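You operate a simulated robot arm through the tools that you are given. There is no shell and no other tool. Be economical: measure what you need, move in short steps, check, and stop when the job is done.

You run a simulated robot arm. Do the job below in one go: nothing can be reset, and whatever is moved stays where it is left.

TASK
On the white bench, lock the open seat and pressure-test the block.
Fine: push in the black slider that stands out and the yellow slider, pump the red button into the green band, watch five seconds, then vent to zero and push yellow back in.

The check looks at the end state, three seconds after you hand in, the way a careful person would. Anything else that was tipped, shoved, dropped, spilled or broken makes it a failure.

THE ROBOT
A 7-joint arm with a three-finger gripper, on a carriage that runs on a rail from [0.003, -2.282] to [0, 0.198] (x, y) and turns from -1.885 to 3.91 rad about z. Base frame: it is fixed where the carriage stands at the start and does not move with it; the origin is on the floor, on the carriage's upright axis, x ahead of it, y to its left, z up; the surface under the hand at the start is at about z = 0.873. Lengths are in m, angles in rad, forces in N, time in s.
With the tool pointing down near the work surface it reaches from about 0.22 to 0.74 m from the robot's upright axis, wherever it stands. Its first joint turns from -2.007 to 2.007 rad. Places, roughly: blue slider [0.7, -0.5, 0.9]; gauge over the white bench [1, 0, 1.1]; left black key on the grey panel [1, -0.3, 1.1]; left black slider [0.7, 0.2, 0.9]; middle black key on the grey panel [1, -0.4, 1.1]; middle black slider [0.7, 0, 0.9]; red button on the white bench [0.8, -0.4, 1]; red key on the grey panel [1, -0.2, 1.1]; right black key on the grey panel [1, -0.6, 1.1]; right black slider [0.6, -0.1, 0.9]; yellow slider [0.6, -0.3, 0.9]. Payload 2.69 kg.
The tool frame sits at the grasp point between the pads (the TCP): z along the fingers, y along the line on which they close. The tips reach 0.03 m beyond it. Largest opening 0.128 m; the body of the gripper starts 0.117 m behind the TCP.
Orientation is told as [roll, pitch, yaw] about the base's x, y, z axes, in that order, counted from this pose: with the fingers straight down and closing along the base's y, the tool's x points along the base's -x, its y along +y and its z along -z.

THE INTERFACE
- The arm moves only by the tool servo_tool. Its argument "plan" is a list of rows, each a list of 7 numbers: the shift along the tool's x, y, z in m, then the turn, a rotation vector about the tool's x, y, z in rad, then the closure in counts, from 0 (fully open) to 255 (shut). In form: [[x, y, z, rx, ry, rz, grip], ...]. A call has 1 to 8 rows; each row shifts and turns the commanded pose from where the row before left it, along the tool's axes as they then stand. Each row takes 0.2 s and may step no farther than 0.05 m and 0.15 rad from the row before; otherwise, or with a gripper value out of range, the whole call is refused. A pose out of reach is approached as far as the arm can. The call stops where the force on the tool passes 50 N (or 10 N more than at its start, if that is more) or the arm is blocked; 0.2 s more then pass. The fingers move at their own pace and stop on an object; they squeeze with about 24 N. The grip force told is the motor's: it shows also when the fingers shut on nothing. Time passes only in rows, and 0.2 s behind the last, so rows that do not move let the fingers close. It gives the time, the measured TCP pose, the force on the tool (base axes), the opening and the grip force at its end, in the units of the frame above (readings bear some noise), with the torque about the TCP (base axes, N m) and any sound that the robot's microphone picked up.
- Cameras (640 x 400 px; columns grow to the right, rows downward): "scene" is now at [0.0105, 0.1294, 1.6682]; the picture's right is [-0.49, -0.87, 0.00], its down [-0.62, 0.35, -0.70] and it looks along [0.61, -0.34, -0.71] (base axes); focal length 284 px, centre (320, 200). "wrist" rides on the gripper at [0.058, 0.054, -0.131] in the tool frame; the picture's right is [-0.68, 0.74, 0.00], its down [-0.62, -0.57, -0.55] and it looks along [-0.40, -0.37, 0.84] (tool axes); focal length 234 px, centre (320, 200). There is no depth. A picture from a camera that has moved, and an enlarged one, comes with that camera's place and axes in the base frame and with its lens.
- snapshot(camera): a new picture of that camera. The clock stands still meanwhile.
- slide_trunk(by): slides the trunk up (or, below 0, down) by that many m; the arm and the scene camera ride with it, the base frame stays. It gives what a move gives, with no picture.
- drive_base(legs): drives the robot by 1 to 6 legs, each [ahead, left, turn to the left] in m, m and rad, along the robot's own axes; the way and the turn of a leg run together, so that a leg with both is an arc; at most 1.5 m and 3.142 rad a leg. The arm and the cameras ride along, it lands a little off, and it stops where it bumps. It keeps to its track: a leg is cut to what the track allows. It gives what a move gives.
- head_to(pan, tilt): turns the head with the scene camera to pan (to the left, within 2.705 rad either way) and tilt (down, from -0.506 to 1.204), counted from straight ahead of the robot. It gives what a move gives.
- close_up(camera, box): a new picture of the part [left, top, right, bottom] of that camera's present view, enlarged. The clock stands still meanwhile.
- close_job(): hands the job in; it is judged then, once.

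Work in short steps. Places have to be worked out from the pictures, the camera data and where the tool is seen: move nearer, look again, correct. Check each grasp and each placing, and mend what went wrong. You have 120 turns and 98 pictures in all, those below and enlarged ones among them. Open the gripper and draw the arm clear of the work before you hand the job in, unless the task says otherwise; then end with one line.

The tools are called after "Request:" as name(argument=value, ...) on one line, values as JSON. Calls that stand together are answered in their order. servo_tool: Moves the arm, as the interface text tells. Its arguments: {"type":"object","properties":{"plan":{"type":"array","items":{"type":"array","items":{"type":"number"}}}},"required":["plan"]} The other tools are called the same way: slide_trunk (by) slides the trunk up or down; drive_base (legs) drives the base; head_to (pan, tilt) turns the head that bears the scene camera; snapshot (camera) takes a picture; close_up (camera, box) takes an enlarged picture of a part of a camera's view; close_job () hands the job in.

At the start:

```text
time: 0.0
eef_pos: [0.5896, 0.0539, 1.2144]
tool_rot: [-0.001, 0.0, 0.0]
contact_force: [0.1, 0.6, -0.1]
wrist_torque: [-0.01, -0.01, 0.0]
opening: 0.1279
gripper_force: 0.0
trunk travel left (down, up): [-0.825, 0.165]
robot x, y, heading: [0.0011, -0.0009, -0.003]
head pan, tilt: [-0.513, 0.794]
```

scene: 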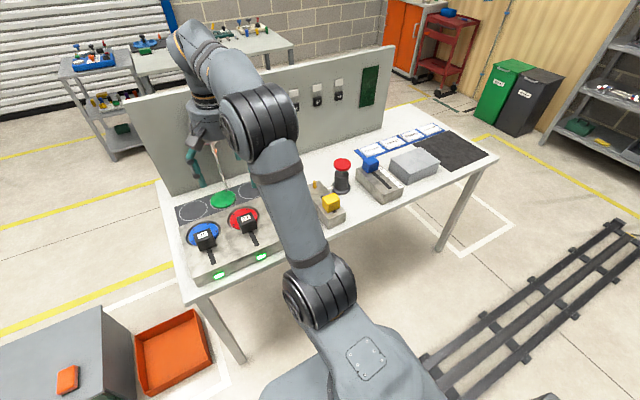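
wrist: 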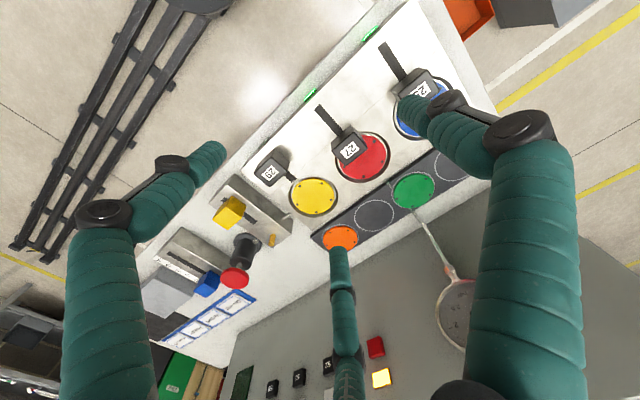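

I'll enlarge the wrist view to see the sliders, the button and the gauge.

Request:
close_up(camera="wrist", box=[200, 30, 500, 250])

Request:
close_up(camera="wrist", box=[130, 170, 330, 400])

Request:
close_up(camera="scene", box=[290, 120, 500, 260])

```text
1.82 times, centred on (350, 140) of wrist
camera zoom: at [0.5311, 0.1079, 1.3454], right [0.68, 0.74, 0.0], down [0.62, -0.57, 0.55], along [0.4, -0.37, -0.84], focal length 426 px, centre (266, 309)
```

zoom: 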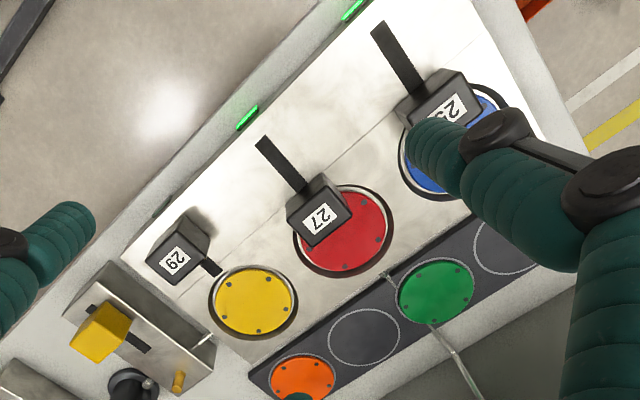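

```text
1.74 times, centred on (230, 285) of wrist
camera zoom: at [0.5311, 0.1079, 1.3454], right [0.68, 0.74, 0.0], down [0.62, -0.57, 0.55], along [0.4, -0.37, -0.84], focal length 407 px, centre (476, 52)
```

zoom: 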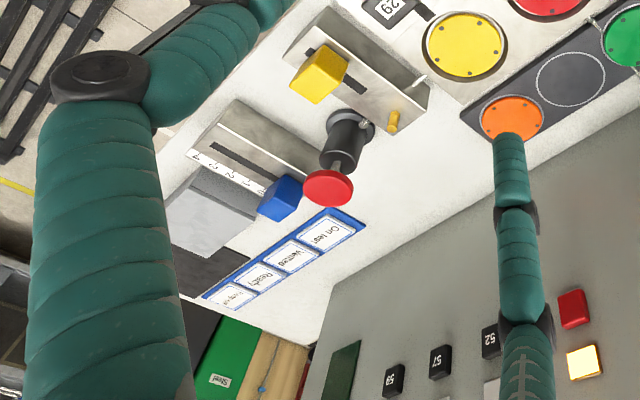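

```text
2.86 times, centred on (395, 190) of scene
camera zoom: at [0.0105, 0.1294, 1.6682], right [-0.49, -0.87, 0.0], down [-0.62, 0.35, -0.7], along [0.61, -0.34, -0.71], focal length 810 px, centre (106, 229)
```

zoom: 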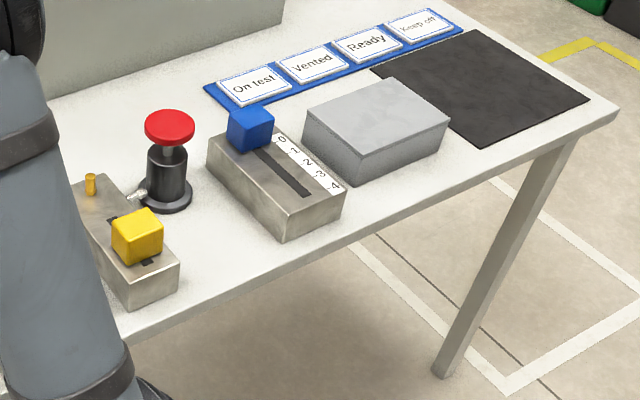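

Black slider 29 (right, near the yellow disc) stands out towards the operator, while 27 and 25 are in. I'll drive along the rail so that everything is within reach, then close the fingers to use as a pusher.

Request:
drive_base(legs=[[0, -0.27, 0]])

Request:
servo_tool(plan=[[0.03, 0.04, 0.0, 0, 0, 0, 255], [0.02, 0.04, 0.02, 0, 0, 0, 255], [0, 0.04, 0.03, 0, 0, 0, 255], [0, 0.03, 0.03, 0, 0, 0, 255], [0, 0, 0.02, 0, 0, 0, 255], [0, 0, 0, 0, 0, 0, 255], [0, 0, 0, 0, 0, 0, 255]])

Request:
head_to(pan=0.0, tilt=0.75)

Request:
snapshot(camera="wrist")

Request:
snapshot(camera="scene")

```text
time: 1.9
eef_pos: [0.5901, -0.213, 1.2143]
tool_rot: [0.001, -0.001, 0.001]
contact_force: [0.4, -0.6, -0.8]
wrist_torque: [0.04, -0.03, 0.0]
opening: 0.1282
gripper_force: 0.0
trunk travel left (down, up): [-0.825, 0.165]
robot x, y, heading: [0.0015, -0.262, 0.0]
head pan, tilt: [-0.513, 0.794]
```

```text
time: 3.5
eef_pos: [0.5402, -0.0628, 1.1146]
tool_rot: [-0.001, 0.0, -0.001]
contact_force: [-0.5, -0.2, 0.3]
wrist_torque: [-0.01, 0.02, -0.01]
opening: 0.0106
gripper_force: 1.1
trunk travel left (down, up): [-0.825, 0.165]
robot x, y, heading: [0.0018, -0.2715, 0.005]
head pan, tilt: [-0.513, 0.794]
```

```text
time: 4.4
eef_pos: [0.54, -0.064, 1.1138]
tool_rot: [0.001, 0.001, 0.002]
contact_force: [-0.3, -0.2, 0.5]
wrist_torque: [-0.01, 0.03, -0.01]
opening: 0.0021
gripper_force: 24.4
trunk travel left (down, up): [-0.825, 0.165]
robot x, y, heading: [0.0002, -0.2652, 0.002]
head pan, tilt: [0.0, 0.75]
```

```text
92 pictures are left
camera wrist: at [0.4815, -0.0097, 1.2461], right [0.68, 0.74, 0.0], down [0.62, -0.57, 0.55], along [0.4, -0.37, -0.84], focal length 234 px, centre (320, 200)
```

wrist: 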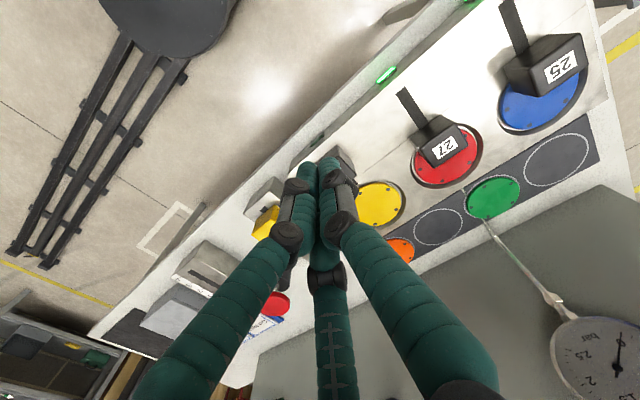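

```text
91 pictures are left
camera scene: at [0.0231, -0.0983, 1.6718], right [0.0, -1.0, 0.0], down [-0.68, 0.0, -0.73], along [0.73, 0.0, -0.68], focal length 284 px, centre (320, 200)
```

scene: 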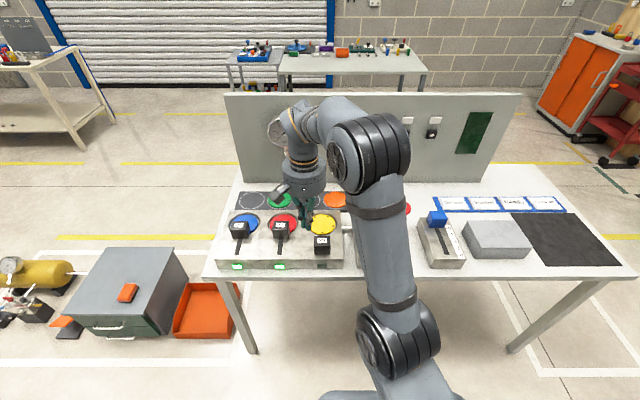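

The hand hides the slider from the wrist camera, but the scene camera sees it. I'll enlarge the seats.

Request:
close_up(camera="scene", box=[200, 170, 380, 282])

Request:
close_up(camera="wrist", box=[520, 280, 640, 400])

```text
3.56 times, centred on (290, 226) of scene
camera zoom: at [0.0231, -0.0983, 1.6718], right [0.0, -1.0, 0.0], down [-0.68, 0.0, -0.73], along [0.73, 0.0, -0.68], focal length 1008 px, centre (427, 108)
```

zoom: 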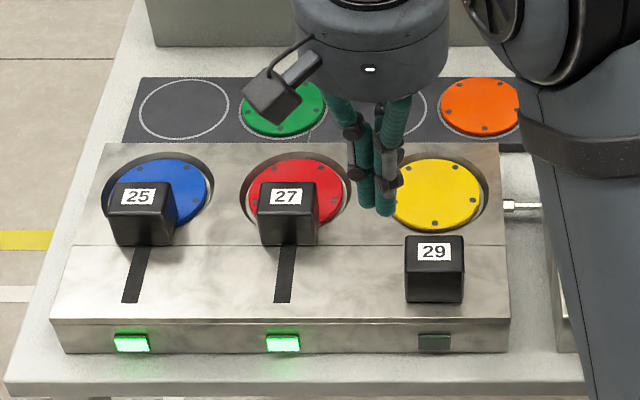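

```text
3.33 times, centred on (580, 340) of wrist
camera zoom: at [0.4815, -0.0097, 1.2461], right [0.68, 0.74, 0.0], down [0.62, -0.57, 0.55], along [0.4, -0.37, -0.84], focal length 781 px, centre (-547, -267)
```

zoom: 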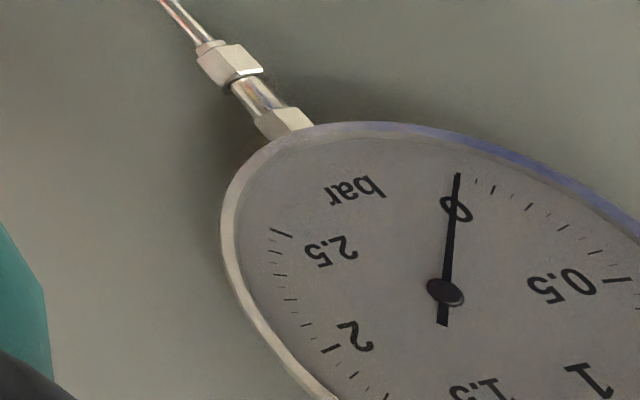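

The gauge reads 0. The slider 29 knob is at about x 0.595–0.633, y -0.102, with its top at z 0.94. It needs about 0.07 m of travel in +x to match 27, so I'll go down in front of it.

Request:
servo_tool(plan=[[0.0, -0.039, 0.03, 0, 0, 0, 255], [0, 0, 0.05, 0, 0, 0, 255], [0, 0, 0.05, 0, 0, 0, 255], [0, 0, 0.045, 0, 0, 0, 255], [0, 0, 0, 0, 0, 0, 255]])

Request:
close_up(camera="scene", box=[200, 170, 380, 282])

```text
time: 5.6
eef_pos: [0.5407, -0.1007, 0.9372]
tool_rot: [0.001, 0.0, 0.0]
contact_force: [-0.4, -0.6, 0.1]
wrist_torque: [-0.01, 0.03, 0.01]
opening: 0.0022
gripper_force: 23.4
trunk travel left (down, up): [-0.825, 0.165]
robot x, y, heading: [-0.0011, -0.267, 0.0]
head pan, tilt: [0.0, 0.75]
```

```text
3.56 times, centred on (290, 226) of scene
camera zoom: at [0.0221, -0.0987, 1.6719], right [0.0, -1.0, 0.0], down [-0.68, 0.0, -0.73], along [0.73, 0.0, -0.68], focal length 1008 px, centre (427, 108)
```

zoom: 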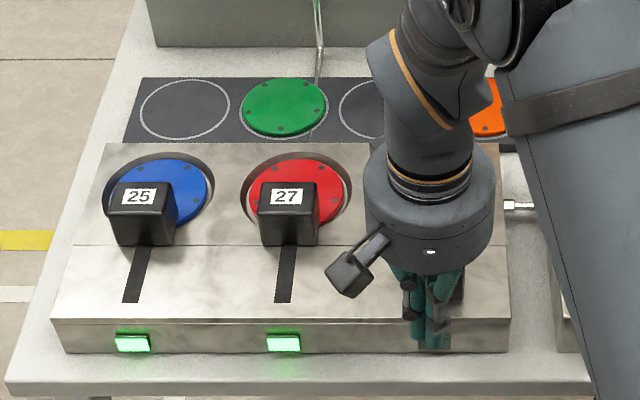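

The fingers stand in front of the knob with no contact. I'll push in +x.

Request:
servo_tool(plan=[[-0.03, 0, 0, 0, 0, 0, 255], [-0.02, 0, 0, 0, 0, 0, 255], [-0.02, 0, 0, 0, 0, 0, 255], [-0.02, 0, 0, 0, 0, 0, 255], [-0.015, 0, 0, 0, 0, 0, 255], [-0.01, 0, 0, 0, 0, 0, 255], [0, 0, 0, 0, 0, 0, 255]])

Request:
close_up(camera="scene", box=[200, 170, 380, 282])

```text
time: 7.2
eef_pos: [0.6493, -0.1002, 0.9379]
tool_rot: [0.001, 0.007, 0.0]
contact_force: [-21.5, -0.9, -4.6]
wrist_torque: [0.04, 0.25, -0.12]
opening: 0.0021
gripper_force: 23.6
trunk travel left (down, up): [-0.825, 0.165]
robot x, y, heading: [0.0019, -0.2689, 0.002]
head pan, tilt: [0.0, 0.75]
```

```text
3.56 times, centred on (290, 226) of scene
camera zoom: at [0.0195, -0.0982, 1.6718], right [0.0, -1.0, 0.0], down [-0.68, 0.0, -0.73], along [0.73, 0.0, -0.68], focal length 1008 px, centre (427, 108)
```

zoom: 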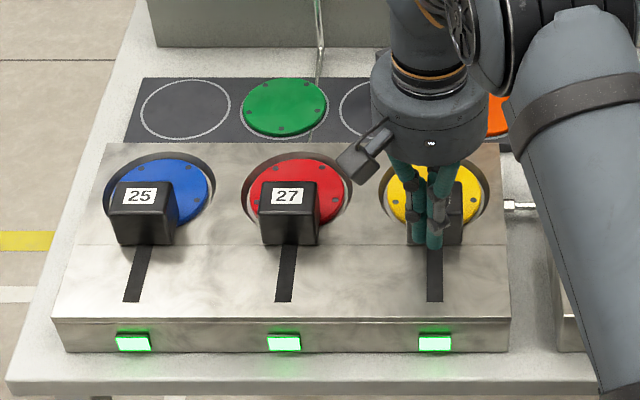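

All three lamps are green, so seat 29 is locked. I'll back off, rise, and look at the yellow slider block.

Request:
servo_tool(plan=[[0.03, 0, 0, 0, 0, 0, 255], [0.03, 0, 0, 0, 0, 0, 255], [0, 0, -0.05, 0, 0, 0, 255], [0, 0, -0.05, 0, 0, 0, 255], [0, 0.04, -0.05, 0, 0, 0, 255], [0, 0.04, -0.05, 0, 0, 0, 255], [0, 0.04, 0, 0, 0, 0, 255], [0, 0.04, 0, 0, 0, 0, 255]])

Request:
snapshot(camera="scene")

Request:
snapshot(camera="wrist")

```text
refused: row 5 steps farther than a row can; nothing moved
```

```text
86 pictures are left
camera scene: at [0.0195, -0.0982, 1.6718], right [0.0, -1.0, 0.0], down [-0.68, 0.0, -0.73], along [0.73, 0.0, -0.68], focal length 284 px, centre (320, 200)
```

scene: 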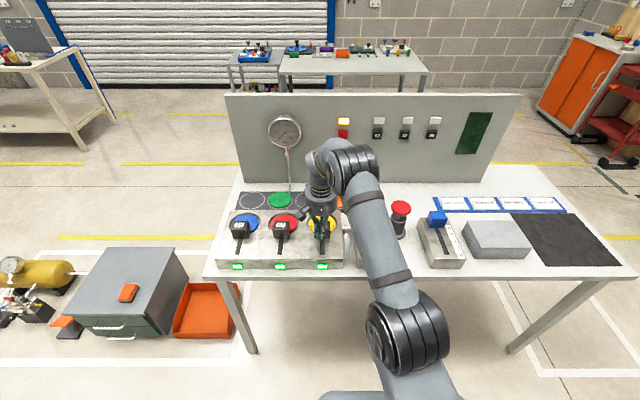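

```text
85 pictures are left
camera wrist: at [0.5919, -0.0471, 1.0706], right [0.68, 0.74, -0.01], down [0.62, -0.57, 0.54], along [0.4, -0.37, -0.84], focal length 234 px, centre (320, 200)
```

wrist: 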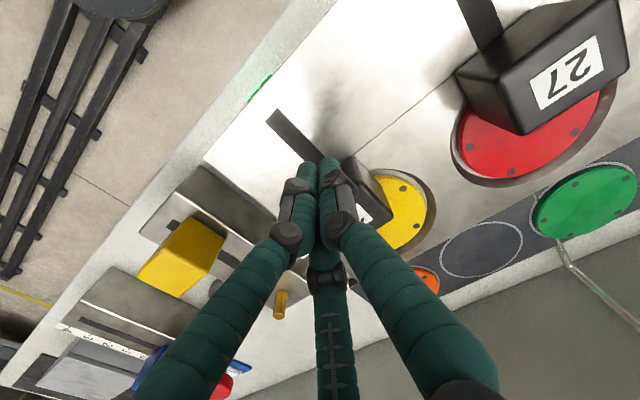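

Those steps were too long for single rows, so I'll retry with shorter ones.

Request:
servo_tool(plan=[[0.03, 0, 0, 0, 0, 0, 255], [0.03, 0, 0, 0, 0, 0, 255], [0, 0, -0.05, 0, 0, 0, 255], [0, 0, -0.05, 0, 0, 0, 255], [0, 0.03, -0.04, 0, 0, 0, 255], [0, 0.04, -0.03, 0, 0, 0, 255], [0, 0.04, 0, 0, 0, 0, 255], [0, 0.04, 0, 0, 0, 0, 255]])

Request:
drive_base(legs=[[0, -0.2, 0]])

Request:
snapshot(camera="scene")

Request:
snapshot(camera="wrist")

```text
time: 9.0
eef_pos: [0.5943, 0.0502, 1.1078]
tool_rot: [-0.001, -0.001, 0.003]
contact_force: [-0.1, 0.0, -0.6]
wrist_torque: [-0.07, -0.02, -0.01]
opening: 0.0021
gripper_force: 23.8
trunk travel left (down, up): [-0.825, 0.165]
robot x, y, heading: [0.0002, -0.2682, -0.001]
head pan, tilt: [0.0, 0.75]
```

```text
time: 10.6
eef_pos: [0.5948, -0.1502, 1.109]
tool_rot: [0.001, 0.002, 0.002]
contact_force: [-0.8, -0.4, 0.2]
wrist_torque: [0.02, -0.02, 0.0]
opening: 0.0024
gripper_force: 24.1
trunk travel left (down, up): [-0.825, 0.165]
robot x, y, heading: [0.0009, -0.4659, 0.0]
head pan, tilt: [0.0, 0.75]
```

```text
84 pictures are left
camera scene: at [0.0233, -0.2964, 1.6719], right [0.0, -1.0, 0.0], down [-0.68, 0.0, -0.73], along [0.73, 0.0, -0.68], focal length 284 px, centre (320, 200)
```

scene: 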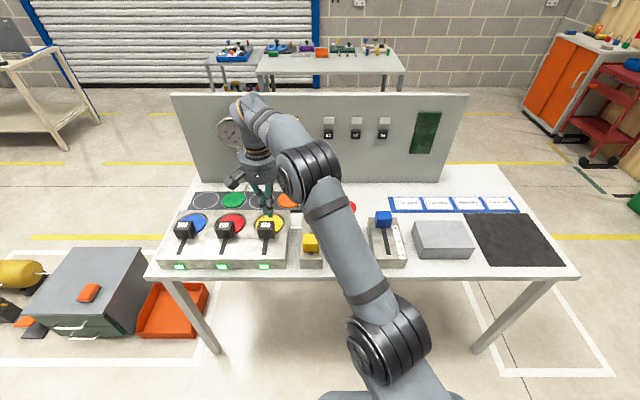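

```text
83 pictures are left
camera wrist: at [0.5359, -0.0961, 1.2402], right [0.68, 0.74, 0.0], down [0.62, -0.57, 0.55], along [0.4, -0.37, -0.84], focal length 234 px, centre (320, 200)
```

wrist: 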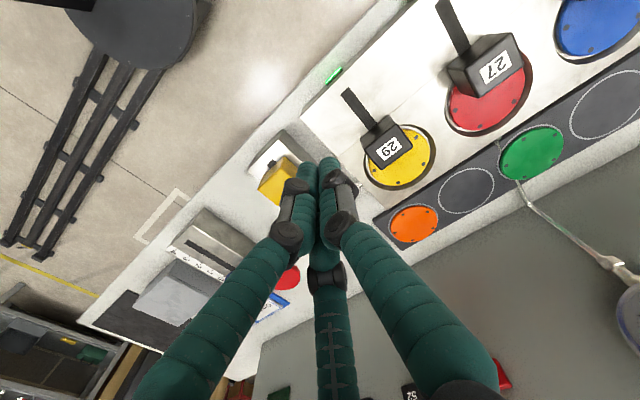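

Slider 29 is clearly in. I'll zoom in on the yellow block and the button with the scene camera.

Request:
close_up(camera="scene", box=[270, 190, 430, 290])

Request:
close_up(camera="scene", box=[200, 100, 280, 150])

```text
4.00 times, centred on (350, 240) of scene
camera zoom: at [0.0233, -0.2964, 1.6719], right [0.0, -1.0, 0.0], down [-0.68, 0.0, -0.73], along [0.73, 0.0, -0.68], focal length 1134 px, centre (200, 40)
```

zoom: 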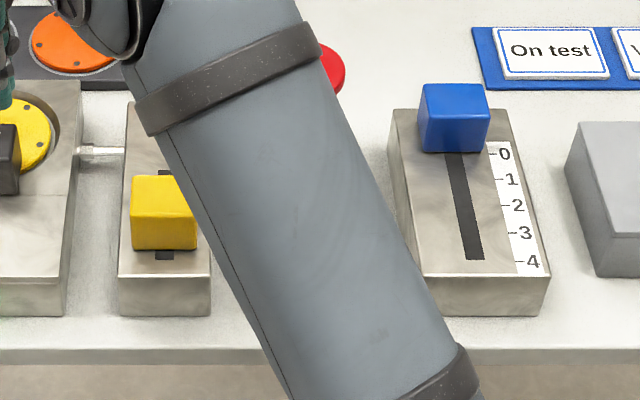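

```text
8.00 times, centred on (240, 125) of scene
camera zoom: at [0.0233, -0.2964, 1.6719], right [0.0, -1.0, 0.0], down [-0.68, 0.0, -0.73], along [0.73, 0.0, -0.68], focal length 2269 px, centre (960, 800)
```

zoom: 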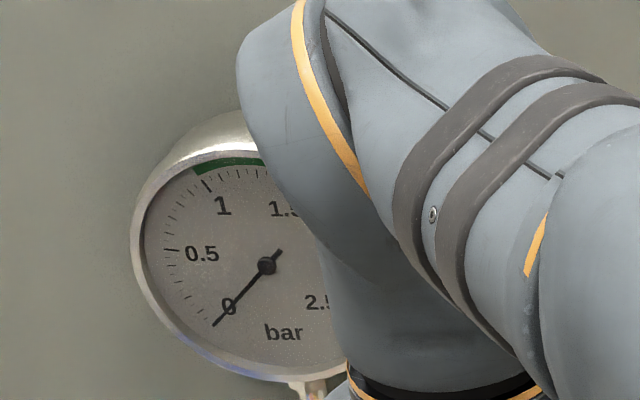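

The gauge reads 0 and the green band starts just under 1 bar. The yellow knob's front face is at x≈0.60, y≈-0.265, and its slot runs on to x≈0.69. I'll go down in front of it and push in +x.

Request:
servo_tool(plan=[[0.045, 0, 0, 0, 0, 0, 255], [0.005, -0.04, 0, 0, 0, 0, 255], [0, -0.04, 0, 0, 0, 0, 255], [0, -0.035, 0.02, 0, 0, 0, 255], [0, 0, 0.05, 0, 0, 0, 255], [0, 0, 0.05, 0, 0, 0, 255], [0, 0, 0.045, 0, 0, 0, 255], [0, 0, 0, 0, 0, 0, 255]])

Request:
close_up(camera="scene", box=[250, 190, 410, 290])

Request:
snapshot(camera="wrist")

```text
time: 12.4
eef_pos: [0.5435, -0.2649, 0.9435]
tool_rot: [0.001, -0.001, 0.001]
contact_force: [-0.8, -0.1, -0.5]
wrist_torque: [0.0, -0.05, 0.02]
opening: 0.0023
gripper_force: 24.1
trunk travel left (down, up): [-0.825, 0.165]
robot x, y, heading: [0.0009, -0.4654, -0.001]
head pan, tilt: [0.0, 0.75]
```

```text
4.00 times, centred on (330, 240) of scene
camera zoom: at [0.0223, -0.2964, 1.6719], right [0.0, -1.0, 0.0], down [-0.68, 0.0, -0.73], along [0.73, 0.0, -0.68], focal length 1134 px, centre (280, 40)
```

zoom: 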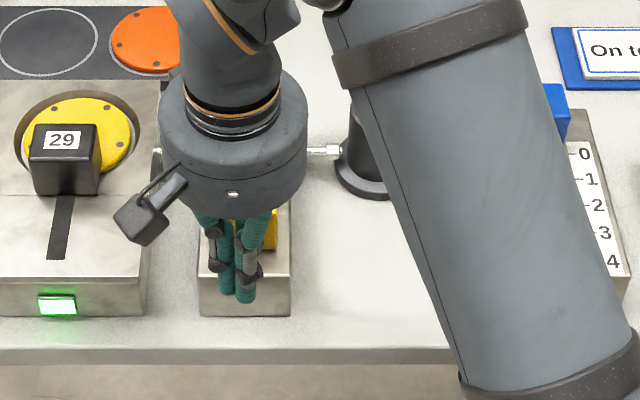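

```text
79 pictures are left
camera wrist: at [0.4851, -0.2114, 1.0743], right [0.68, 0.74, 0.0], down [0.62, -0.57, 0.55], along [0.4, -0.37, -0.84], focal length 234 px, centre (320, 200)
```

wrist: 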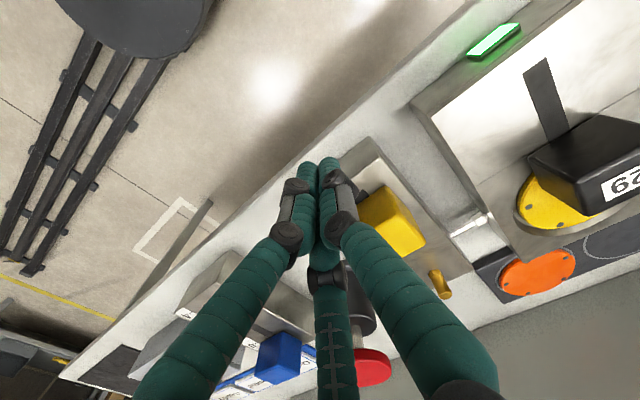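

The fingers are lined up with the yellow knob. I'll lower a bit more and push in.

Request:
servo_tool(plan=[[-0.02, 0, 0.006, 0, 0, 0, 255], [-0.02, 0, 0, 0, 0, 0, 255], [-0.015, 0, 0, 0, 0, 0, 255], [-0.015, 0, 0, 0, 0, 0, 255], [-0.015, 0, 0, 0, 0, 0, 255], [-0.015, 0, 0, 0, 0, 0, 255], [0, 0, 0, 0, 0, 0, 255]])

Request:
close_up(camera="scene", box=[250, 190, 410, 290])

Request:
snapshot(camera="wrist")

```text
time: 14.0
eef_pos: [0.6392, -0.264, 0.9366]
tool_rot: [-0.001, 0.007, 0.0]
contact_force: [-20.0, -2.1, -5.0]
wrist_torque: [-0.09, 0.26, -0.1]
opening: 0.0021
gripper_force: 24.1
trunk travel left (down, up): [-0.825, 0.165]
robot x, y, heading: [-0.0005, -0.465, 0.004]
head pan, tilt: [0.0, 0.75]
```

```text
4.00 times, centred on (330, 240) of scene
camera zoom: at [0.0201, -0.2961, 1.6718], right [0.0, -1.0, 0.0], down [-0.68, 0.0, -0.73], along [0.73, 0.0, -0.68], focal length 1134 px, centre (280, 40)
```

zoom: 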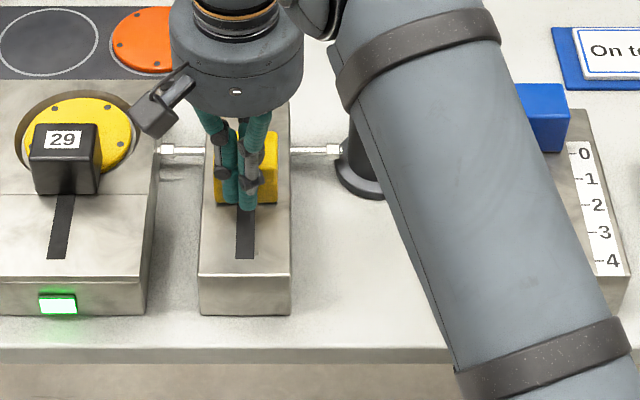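

```text
77 pictures are left
camera wrist: at [0.582, -0.2103, 1.0691], right [0.68, 0.74, -0.01], down [0.62, -0.56, 0.55], along [0.4, -0.37, -0.84], focal length 234 px, centre (320, 200)
```

wrist: 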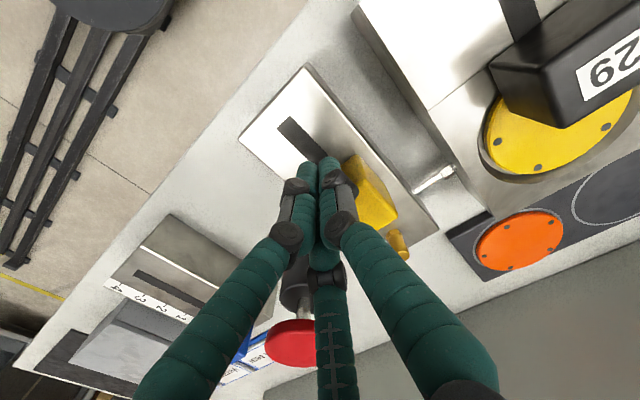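

Yellow is in against its stop, with 20 N of resistance. I'll back away, rise, and move over beside the red button (about x 0.738, y -0.378, z 0.96).

Request:
servo_tool(plan=[[0.03, 0, 0, 0, 0, 0, 255], [0.01, 0, -0.04, 0, 0, 0, 255], [0, 0, -0.05, 0, 0, 0, 255], [-0.01, -0.03, -0.03, 0, 0, 0, 255], [-0.03, -0.03, 0, 0, 0, 0, 255], [-0.03, -0.03, 0, 0, 0, 0, 255], [-0.03, -0.024, 0, 0, 0, 0, 255], [0, 0, 0, 0, 0, 0, 255]])

Request:
snapshot(camera="scene")

Request:
snapshot(camera="wrist")

```text
time: 15.8
eef_pos: [0.7043, -0.3791, 1.0575]
tool_rot: [0.0, -0.001, 0.002]
contact_force: [0.5, 1.5, -0.3]
wrist_torque: [-0.07, -0.05, 0.04]
opening: 0.0022
gripper_force: 24.4
trunk travel left (down, up): [-0.825, 0.165]
robot x, y, heading: [0.0039, -0.4603, -0.001]
head pan, tilt: [0.0, 0.75]
```

```text
76 pictures are left
camera scene: at [0.0217, -0.2952, 1.6718], right [0.0, -1.0, 0.0], down [-0.68, 0.0, -0.73], along [0.73, 0.0, -0.68], focal length 284 px, centre (320, 200)
```

scene: 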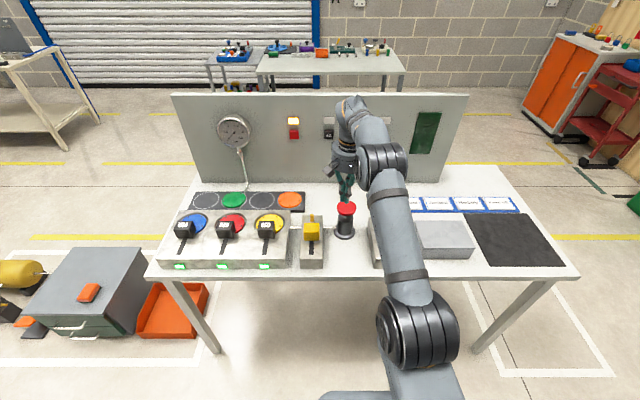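

```text
75 pictures are left
camera wrist: at [0.6457, -0.3244, 1.1892], right [0.68, 0.74, 0.0], down [0.62, -0.56, 0.55], along [0.41, -0.37, -0.84], focal length 234 px, centre (320, 200)
```

wrist: 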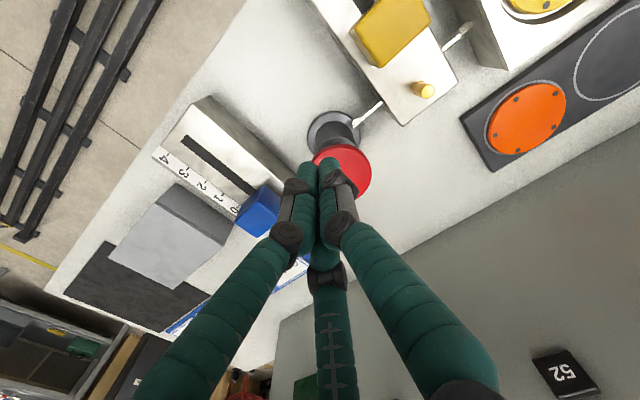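

The button is at about (0.731, -0.381) with its top near z 0.975. I'll centre over it and come down to just above it.

Request:
servo_tool(plan=[[-0.027, -0.002, 0, 0, 0, 0, 255], [0, 0, 0.02, 0, 0, 0, 255], [0, 0, 0.015, 0, 0, 0, 255], [0, 0, 0, 0, 0, 0, 255]])

Request:
close_up(camera="scene", box=[290, 150, 410, 250])

Request:
snapshot(camera="wrist")

```text
time: 16.8
eef_pos: [0.7198, -0.3784, 1.0216]
tool_rot: [0.0, 0.0, 0.003]
contact_force: [-0.5, -0.3, 0.6]
wrist_torque: [0.0, -0.04, 0.03]
opening: 0.0021
gripper_force: 24.0
out of reach, approached as far as the arm can: row 1
trunk travel left (down, up): [-0.825, 0.165]
robot x, y, heading: [0.0008, -0.4644, -0.004]
head pan, tilt: [0.0, 0.75]
```

```text
4.00 times, centred on (350, 200) of scene
camera zoom: at [0.0222, -0.296, 1.6719], right [0.0, -1.0, 0.0], down [-0.68, 0.0, -0.73], along [0.73, 0.0, -0.68], focal length 1134 px, centre (200, 200)
```

zoom: 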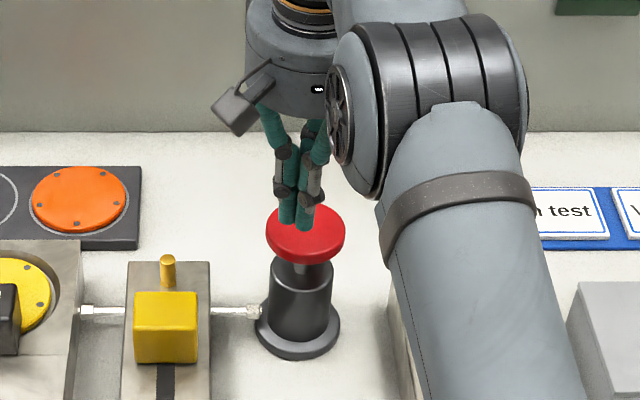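

```text
73 pictures are left
camera wrist: at [0.6622, -0.3261, 1.1543], right [0.68, 0.74, 0.0], down [0.62, -0.57, 0.55], along [0.41, -0.37, -0.84], focal length 234 px, centre (320, 200)
```

wrist: 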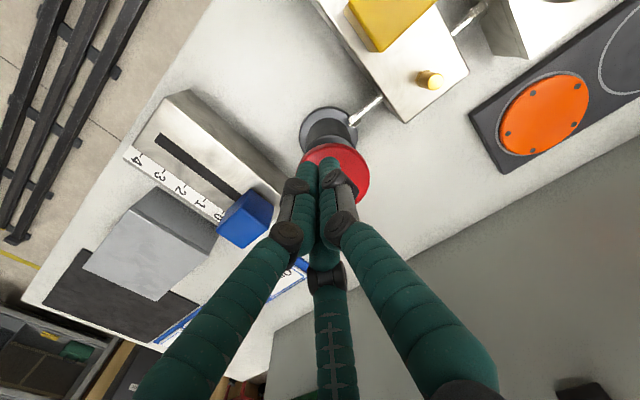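

The tip is right over the disc (radius about 0.035 m) and near its centre. I'll shift slightly to the right and descend gently to feel contact.

Request:
servo_tool(plan=[[0, -0.006, 0.006, 0, 0, 0, 255], [0, 0, 0.006, 0, 0, 0, 255], [0, 0, 0.006, 0, 0, 0, 255], [0, 0, 0, 0, 0, 0, 255]])

Request:
close_up(camera="scene", box=[200, 100, 280, 150])

Request:
close_up(camera="scene", box=[290, 150, 410, 250])

```text
time: 17.8
eef_pos: [0.7209, -0.3849, 1.0044]
tool_rot: [-0.001, 0.0, 0.001]
contact_force: [0.0, 0.3, 1.2]
wrist_torque: [0.02, 0.01, -0.04]
opening: 0.0024
gripper_force: 24.2
trunk travel left (down, up): [-0.825, 0.165]
robot x, y, heading: [-0.0012, -0.4634, 0.001]
head pan, tilt: [0.0, 0.75]
```

```text
8.00 times, centred on (240, 125) of scene
camera zoom: at [0.0232, -0.2958, 1.6718], right [0.0, -1.0, 0.0], down [-0.68, 0.0, -0.73], along [0.73, 0.0, -0.68], focal length 2269 px, centre (960, 800)
```

zoom: 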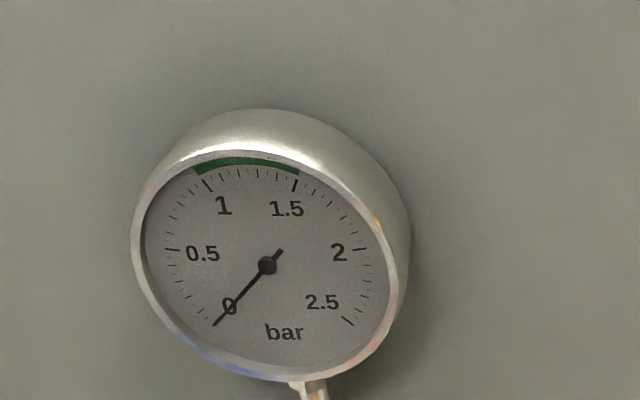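

```text
4.00 times, centred on (350, 200) of scene
camera zoom: at [0.0232, -0.2958, 1.6718], right [0.0, -1.0, 0.0], down [-0.68, 0.0, -0.73], along [0.73, 0.0, -0.68], focal length 1134 px, centre (200, 200)
```

zoom: 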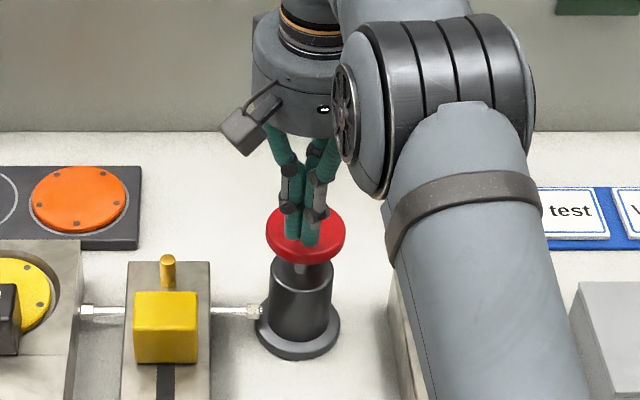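

The green band spans about 1.0–1.5 bar, and the gauge is clear to read. I'll press once by small steps, then release.

Request:
servo_tool(plan=[[0, 0, 0.008, 0, 0, 0, 255], [0, 0, 0.008, 0, 0, 0, 255], [0, 0, 0.006, 0, 0, 0, 255]])

Request:
close_up(camera="scene", box=[200, 100, 280, 150])

Request:
close_up(camera="scene", box=[290, 150, 410, 250])

```text
time: 18.6
eef_pos: [0.721, -0.3849, 0.983]
tool_rot: [0.001, -0.002, 0.003]
contact_force: [-0.1, 0.0, 1.9]
wrist_torque: [-0.02, -0.03, 0.02]
opening: 0.0021
gripper_force: 24.2
trunk travel left (down, up): [-0.825, 0.165]
robot x, y, heading: [0.0004, -0.4641, -0.003]
head pan, tilt: [0.0, 0.75]
```

```text
8.00 times, centred on (240, 125) of scene
camera zoom: at [0.023, -0.2958, 1.6719], right [0.0, -1.0, 0.0], down [-0.68, 0.0, -0.73], along [0.73, 0.0, -0.68], focal length 2269 px, centre (960, 800)
```

zoom: 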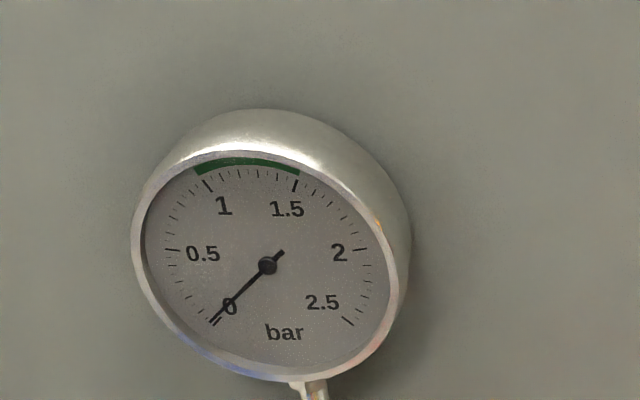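

```text
4.00 times, centred on (350, 200) of scene
camera zoom: at [0.023, -0.2958, 1.6719], right [0.0, -1.0, 0.0], down [-0.68, 0.0, -0.73], along [0.73, 0.0, -0.68], focal length 1134 px, centre (200, 200)
```

zoom: 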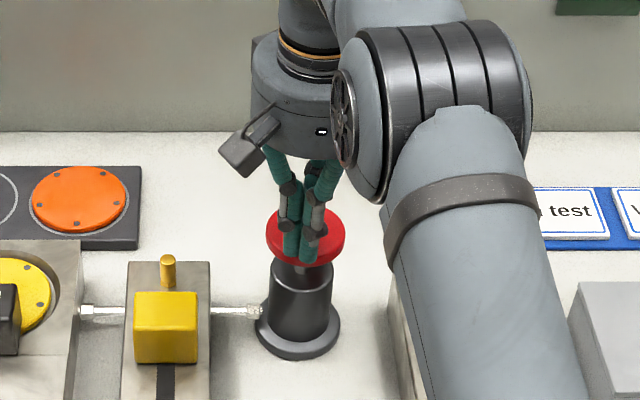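

Nothing moved: the disc sits a little further out, at about (0.752, -0.388, 0.955), so the fingers were in front of it. I'll rise, tilt the tool forward 0.3 rad for reach, and move over it.

Request:
servo_tool(plan=[[0, 0, -0.045, 0, 0, 0, 255], [0, -0.004, 0, 0, -0.15, 0, 255], [0, 0, 0, 0, -0.15, 0, 255], [-0.02, 0, 0.006, 0, 0, 0, 255], [0, 0, 0, 0, 0, 0, 255]])

Request:
close_up(camera="scene", box=[290, 150, 410, 250])

Request:
snapshot(camera="wrist")

```text
time: 19.8
eef_pos: [0.7414, -0.3895, 1.0277]
tool_rot: [0.001, -0.3, 0.0]
contact_force: [-0.4, -0.1, -0.3]
wrist_torque: [0.01, -0.03, -0.06]
opening: 0.0023
gripper_force: 23.8
trunk travel left (down, up): [-0.825, 0.165]
robot x, y, heading: [0.0031, -0.4637, -0.003]
head pan, tilt: [0.0, 0.75]
```

```text
4.00 times, centred on (350, 200) of scene
camera zoom: at [0.0217, -0.2958, 1.6719], right [0.0, -1.0, 0.0], down [-0.68, 0.0, -0.73], along [0.73, 0.0, -0.68], focal length 1134 px, centre (200, 200)
```

zoom: 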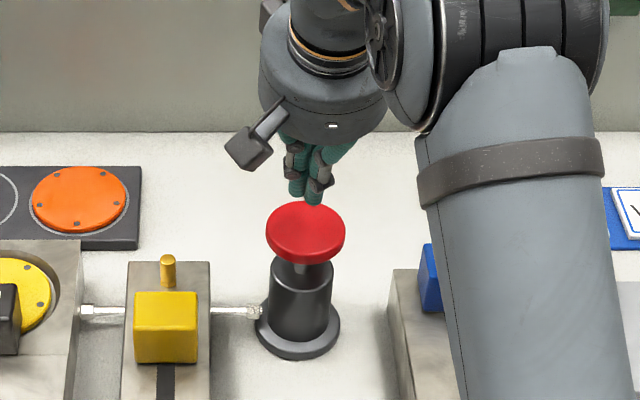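

```text
67 pictures are left
camera wrist: at [0.647, -0.3356, 1.1369], right [0.65, 0.74, 0.2], down [0.43, -0.57, 0.71], along [0.63, -0.37, -0.68], focal length 234 px, centre (320, 200)
```

wrist: 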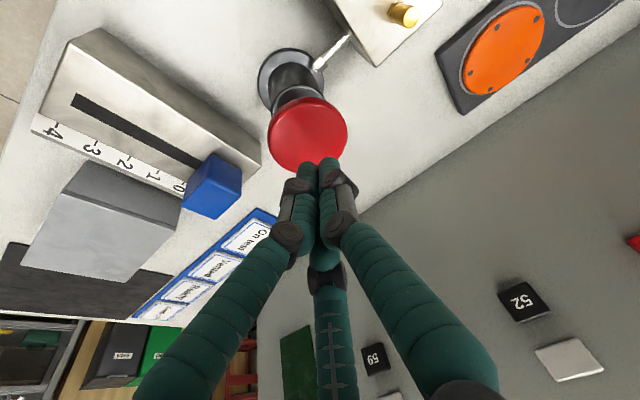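

The disc centre triangulates to about (0.749, -0.389, 0.955) and the tip is right above it. I'll descend straight down in small steps until there is contact.

Request:
servo_tool(plan=[[0.0059, 0, 0.0191, 0, 0, 0, 255], [0.0044, 0, 0.0143, 0, 0, 0, 255], [0.0024, 0, 0.0076, 0, 0, 0, 255], [0.0024, 0, 0.0076, 0, 0, 0, 255]])

Request:
close_up(camera="scene", box=[200, 100, 280, 150])

Request:
close_up(camera="scene", box=[290, 150, 410, 250])

```text
time: 20.8
eef_pos: [0.7423, -0.3903, 0.9766]
tool_rot: [0.001, -0.3, 0.001]
contact_force: [1.1, -0.4, 2.2]
wrist_torque: [-0.02, -0.01, 0.0]
opening: 0.0026
gripper_force: 24.0
trunk travel left (down, up): [-0.825, 0.165]
robot x, y, heading: [-0.0004, -0.4647, 0.004]
head pan, tilt: [0.0, 0.75]
```

```text
8.00 times, centred on (240, 125) of scene
camera zoom: at [0.0231, -0.2959, 1.6719], right [0.0, -1.0, 0.0], down [-0.68, 0.0, -0.73], along [0.73, 0.0, -0.68], focal length 2269 px, centre (960, 800)
```

zoom: 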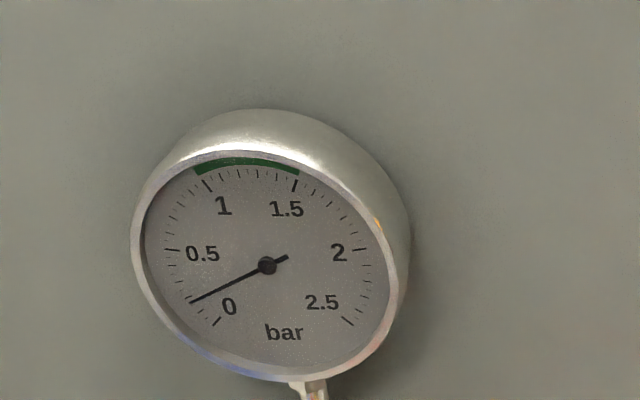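

```text
4.00 times, centred on (350, 200) of scene
camera zoom: at [0.0231, -0.2959, 1.6719], right [0.0, -1.0, 0.0], down [-0.68, 0.0, -0.73], along [0.73, 0.0, -0.68], focal length 1134 px, centre (200, 200)
```

zoom: 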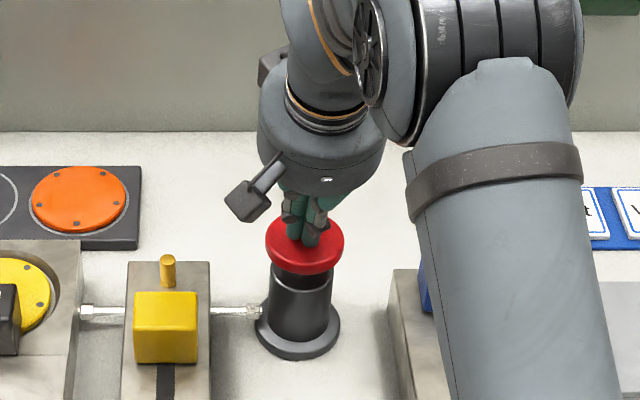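

Pressing works: the gauge shows about 0.2 bar. I'll press down another 10 mm.

Request:
servo_tool(plan=[[0.0015, 0, 0.0048, 0, 0, 0, 255], [0.0015, 0, 0.0048, 0, 0, 0, 255]])

Request:
close_up(camera="scene", box=[200, 100, 280, 150])

```text
time: 21.4
eef_pos: [0.743, -0.3892, 0.9668]
tool_rot: [-0.002, -0.301, 0.001]
contact_force: [1.3, -1.0, 4.1]
wrist_torque: [-0.08, -0.04, -0.02]
opening: 0.0024
gripper_force: 23.8
trunk travel left (down, up): [-0.825, 0.165]
robot x, y, heading: [0.0019, -0.4652, -0.007]
head pan, tilt: [0.0, 0.75]
```

```text
8.00 times, centred on (240, 125) of scene
camera zoom: at [0.0229, -0.2961, 1.6719], right [0.0, -1.0, 0.0], down [-0.68, 0.0, -0.73], along [0.73, 0.0, -0.68], focal length 2269 px, centre (960, 800)
```

zoom: 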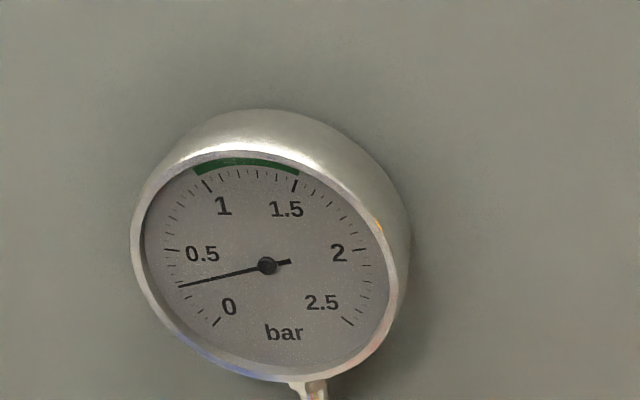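

Now about 0.3 bar. I'll release fully, then press again over the full stroke.

Request:
servo_tool(plan=[[-0.0044, 0, -0.0143, 0, 0, 0, 255], [-0.0044, 0, -0.0143, 0, 0, 0, 255], [0, 0, 0, 0, 0, 0, 255], [0.0044, 0, 0.0143, 0, 0, 0, 255], [0.003, 0, 0.0096, 0, 0, 0, 255], [0.0015, 0, 0.0048, 0, 0, 0, 255]])

Request:
close_up(camera="scene", box=[200, 100, 280, 150])

```text
time: 22.8
eef_pos: [0.7417, -0.3881, 0.968]
tool_rot: [0.001, -0.303, 0.001]
contact_force: [1.6, -0.6, 3.9]
wrist_torque: [-0.04, -0.02, 0.03]
opening: 0.0023
gripper_force: 24.2
trunk travel left (down, up): [-0.825, 0.165]
robot x, y, heading: [-0.0005, -0.4651, -0.002]
head pan, tilt: [0.0, 0.75]
```

```text
8.00 times, centred on (240, 125) of scene
camera zoom: at [0.0229, -0.2959, 1.6719], right [0.0, -1.0, 0.0], down [-0.68, 0.0, -0.73], along [0.73, 0.0, -0.68], focal length 2269 px, centre (960, 800)
```

zoom: 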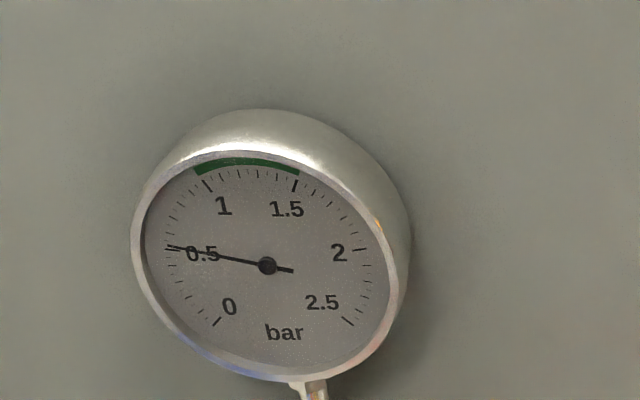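

About 0.5 bar, so roughly 0.25 bar per stroke. I'll do one more stroke and check.

Request:
servo_tool(plan=[[-0.0044, 0, -0.0143, 0, 0, 0, 255], [-0.0044, 0, -0.0143, 0, 0, 0, 255], [0, 0, 0, 0, 0, 0, 255], [0.0044, 0, 0.0143, 0, 0, 0, 255], [0.003, 0, 0.0096, 0, 0, 0, 255], [0.0015, 0, 0.0048, 0, 0, 0, 255]])

Request:
close_up(camera="scene", box=[200, 100, 280, 150])

```text
time: 24.2
eef_pos: [0.7419, -0.3892, 0.9669]
tool_rot: [0.0, -0.3, 0.001]
contact_force: [0.3, -0.6, 4.9]
wrist_torque: [-0.03, 0.04, 0.1]
opening: 0.0023
gripper_force: 24.0
trunk travel left (down, up): [-0.825, 0.165]
robot x, y, heading: [-0.0025, -0.4642, 0.006]
head pan, tilt: [0.0, 0.75]
```

```text
8.00 times, centred on (240, 125) of scene
camera zoom: at [0.0225, -0.2961, 1.6719], right [0.0, -1.0, 0.0], down [-0.68, 0.0, -0.73], along [0.73, 0.0, -0.68], focal length 2269 px, centre (960, 800)
```

zoom: 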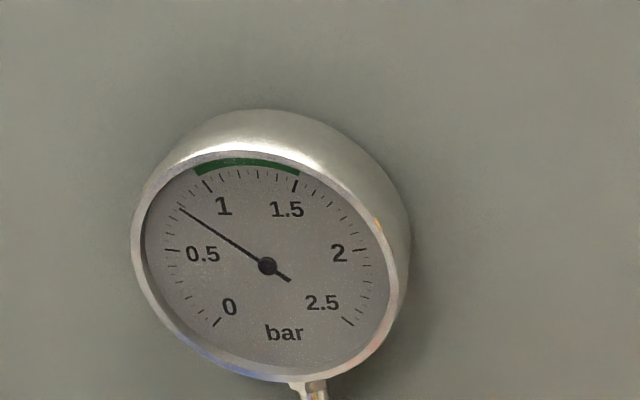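

About 0.77 bar. One more stroke.

Request:
servo_tool(plan=[[-0.0044, 0, -0.0143, 0, 0, 0, 255], [-0.0044, 0, -0.0143, 0, 0, 0, 255], [0, 0, 0, 0, 0, 0, 255], [0.0044, 0, 0.0143, 0, 0, 0, 255], [0.003, 0, 0.0096, 0, 0, 0, 255], [0.0015, 0, 0.0048, 0, 0, 0, 255]])

Request:
close_up(camera="scene", box=[200, 100, 280, 150])

```text
time: 25.6
eef_pos: [0.7402, -0.3893, 0.967]
tool_rot: [0.002, -0.302, 0.001]
contact_force: [-1.1, 1.0, 6.2]
wrist_torque: [-0.03, 0.04, 0.06]
opening: 0.002
gripper_force: 23.6
trunk travel left (down, up): [-0.825, 0.165]
robot x, y, heading: [0.0021, -0.4664, 0.001]
head pan, tilt: [0.0, 0.75]
```

```text
8.00 times, centred on (240, 125) of scene
camera zoom: at [0.0224, -0.2959, 1.6719], right [0.0, -1.0, 0.0], down [-0.68, 0.0, -0.73], along [0.73, 0.0, -0.68], focal length 2269 px, centre (960, 800)
```

zoom: 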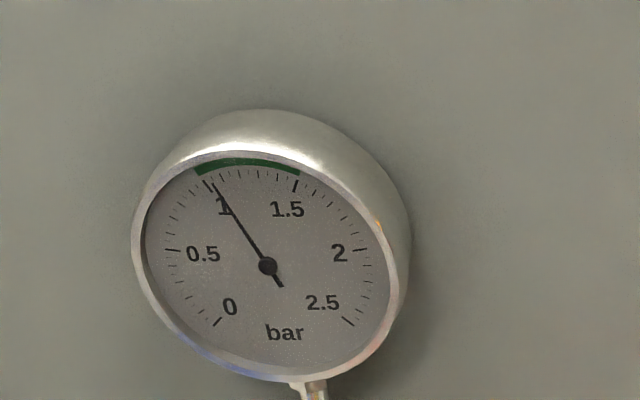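

About 1.03 bar, just inside the lower edge of the band. One more stroke should bring it to about 1.25, the middle of the band.

Request:
servo_tool(plan=[[-0.0044, 0, -0.0143, 0, 0, 0, 255], [-0.0044, 0, -0.0143, 0, 0, 0, 255], [0, 0, 0, 0, 0, 0, 255], [0.0044, 0, 0.0143, 0, 0, 0, 255], [0.003, 0, 0.0096, 0, 0, 0, 255], [0.001, 0, 0.003, 0, 0, 0, 255]])

Request:
close_up(camera="scene", box=[200, 100, 280, 150])

```text
time: 27.0
eef_pos: [0.7415, -0.3891, 0.9682]
tool_rot: [0.001, -0.301, 0.002]
contact_force: [1.3, -0.4, 6.2]
wrist_torque: [-0.03, 0.02, 0.05]
opening: 0.0023
gripper_force: 24.1
trunk travel left (down, up): [-0.825, 0.165]
robot x, y, heading: [0.0002, -0.47, -0.004]
head pan, tilt: [0.0, 0.75]
```

```text
8.00 times, centred on (240, 125) of scene
camera zoom: at [0.0226, -0.2959, 1.6719], right [0.0, -1.0, 0.0], down [-0.68, 0.0, -0.73], along [0.73, 0.0, -0.68], focal length 2269 px, centre (960, 800)
```

zoom: 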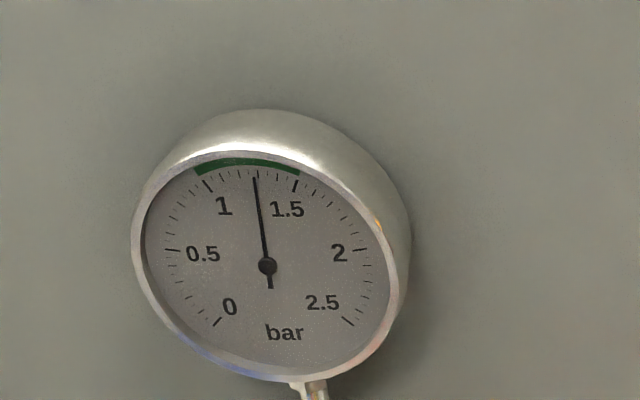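

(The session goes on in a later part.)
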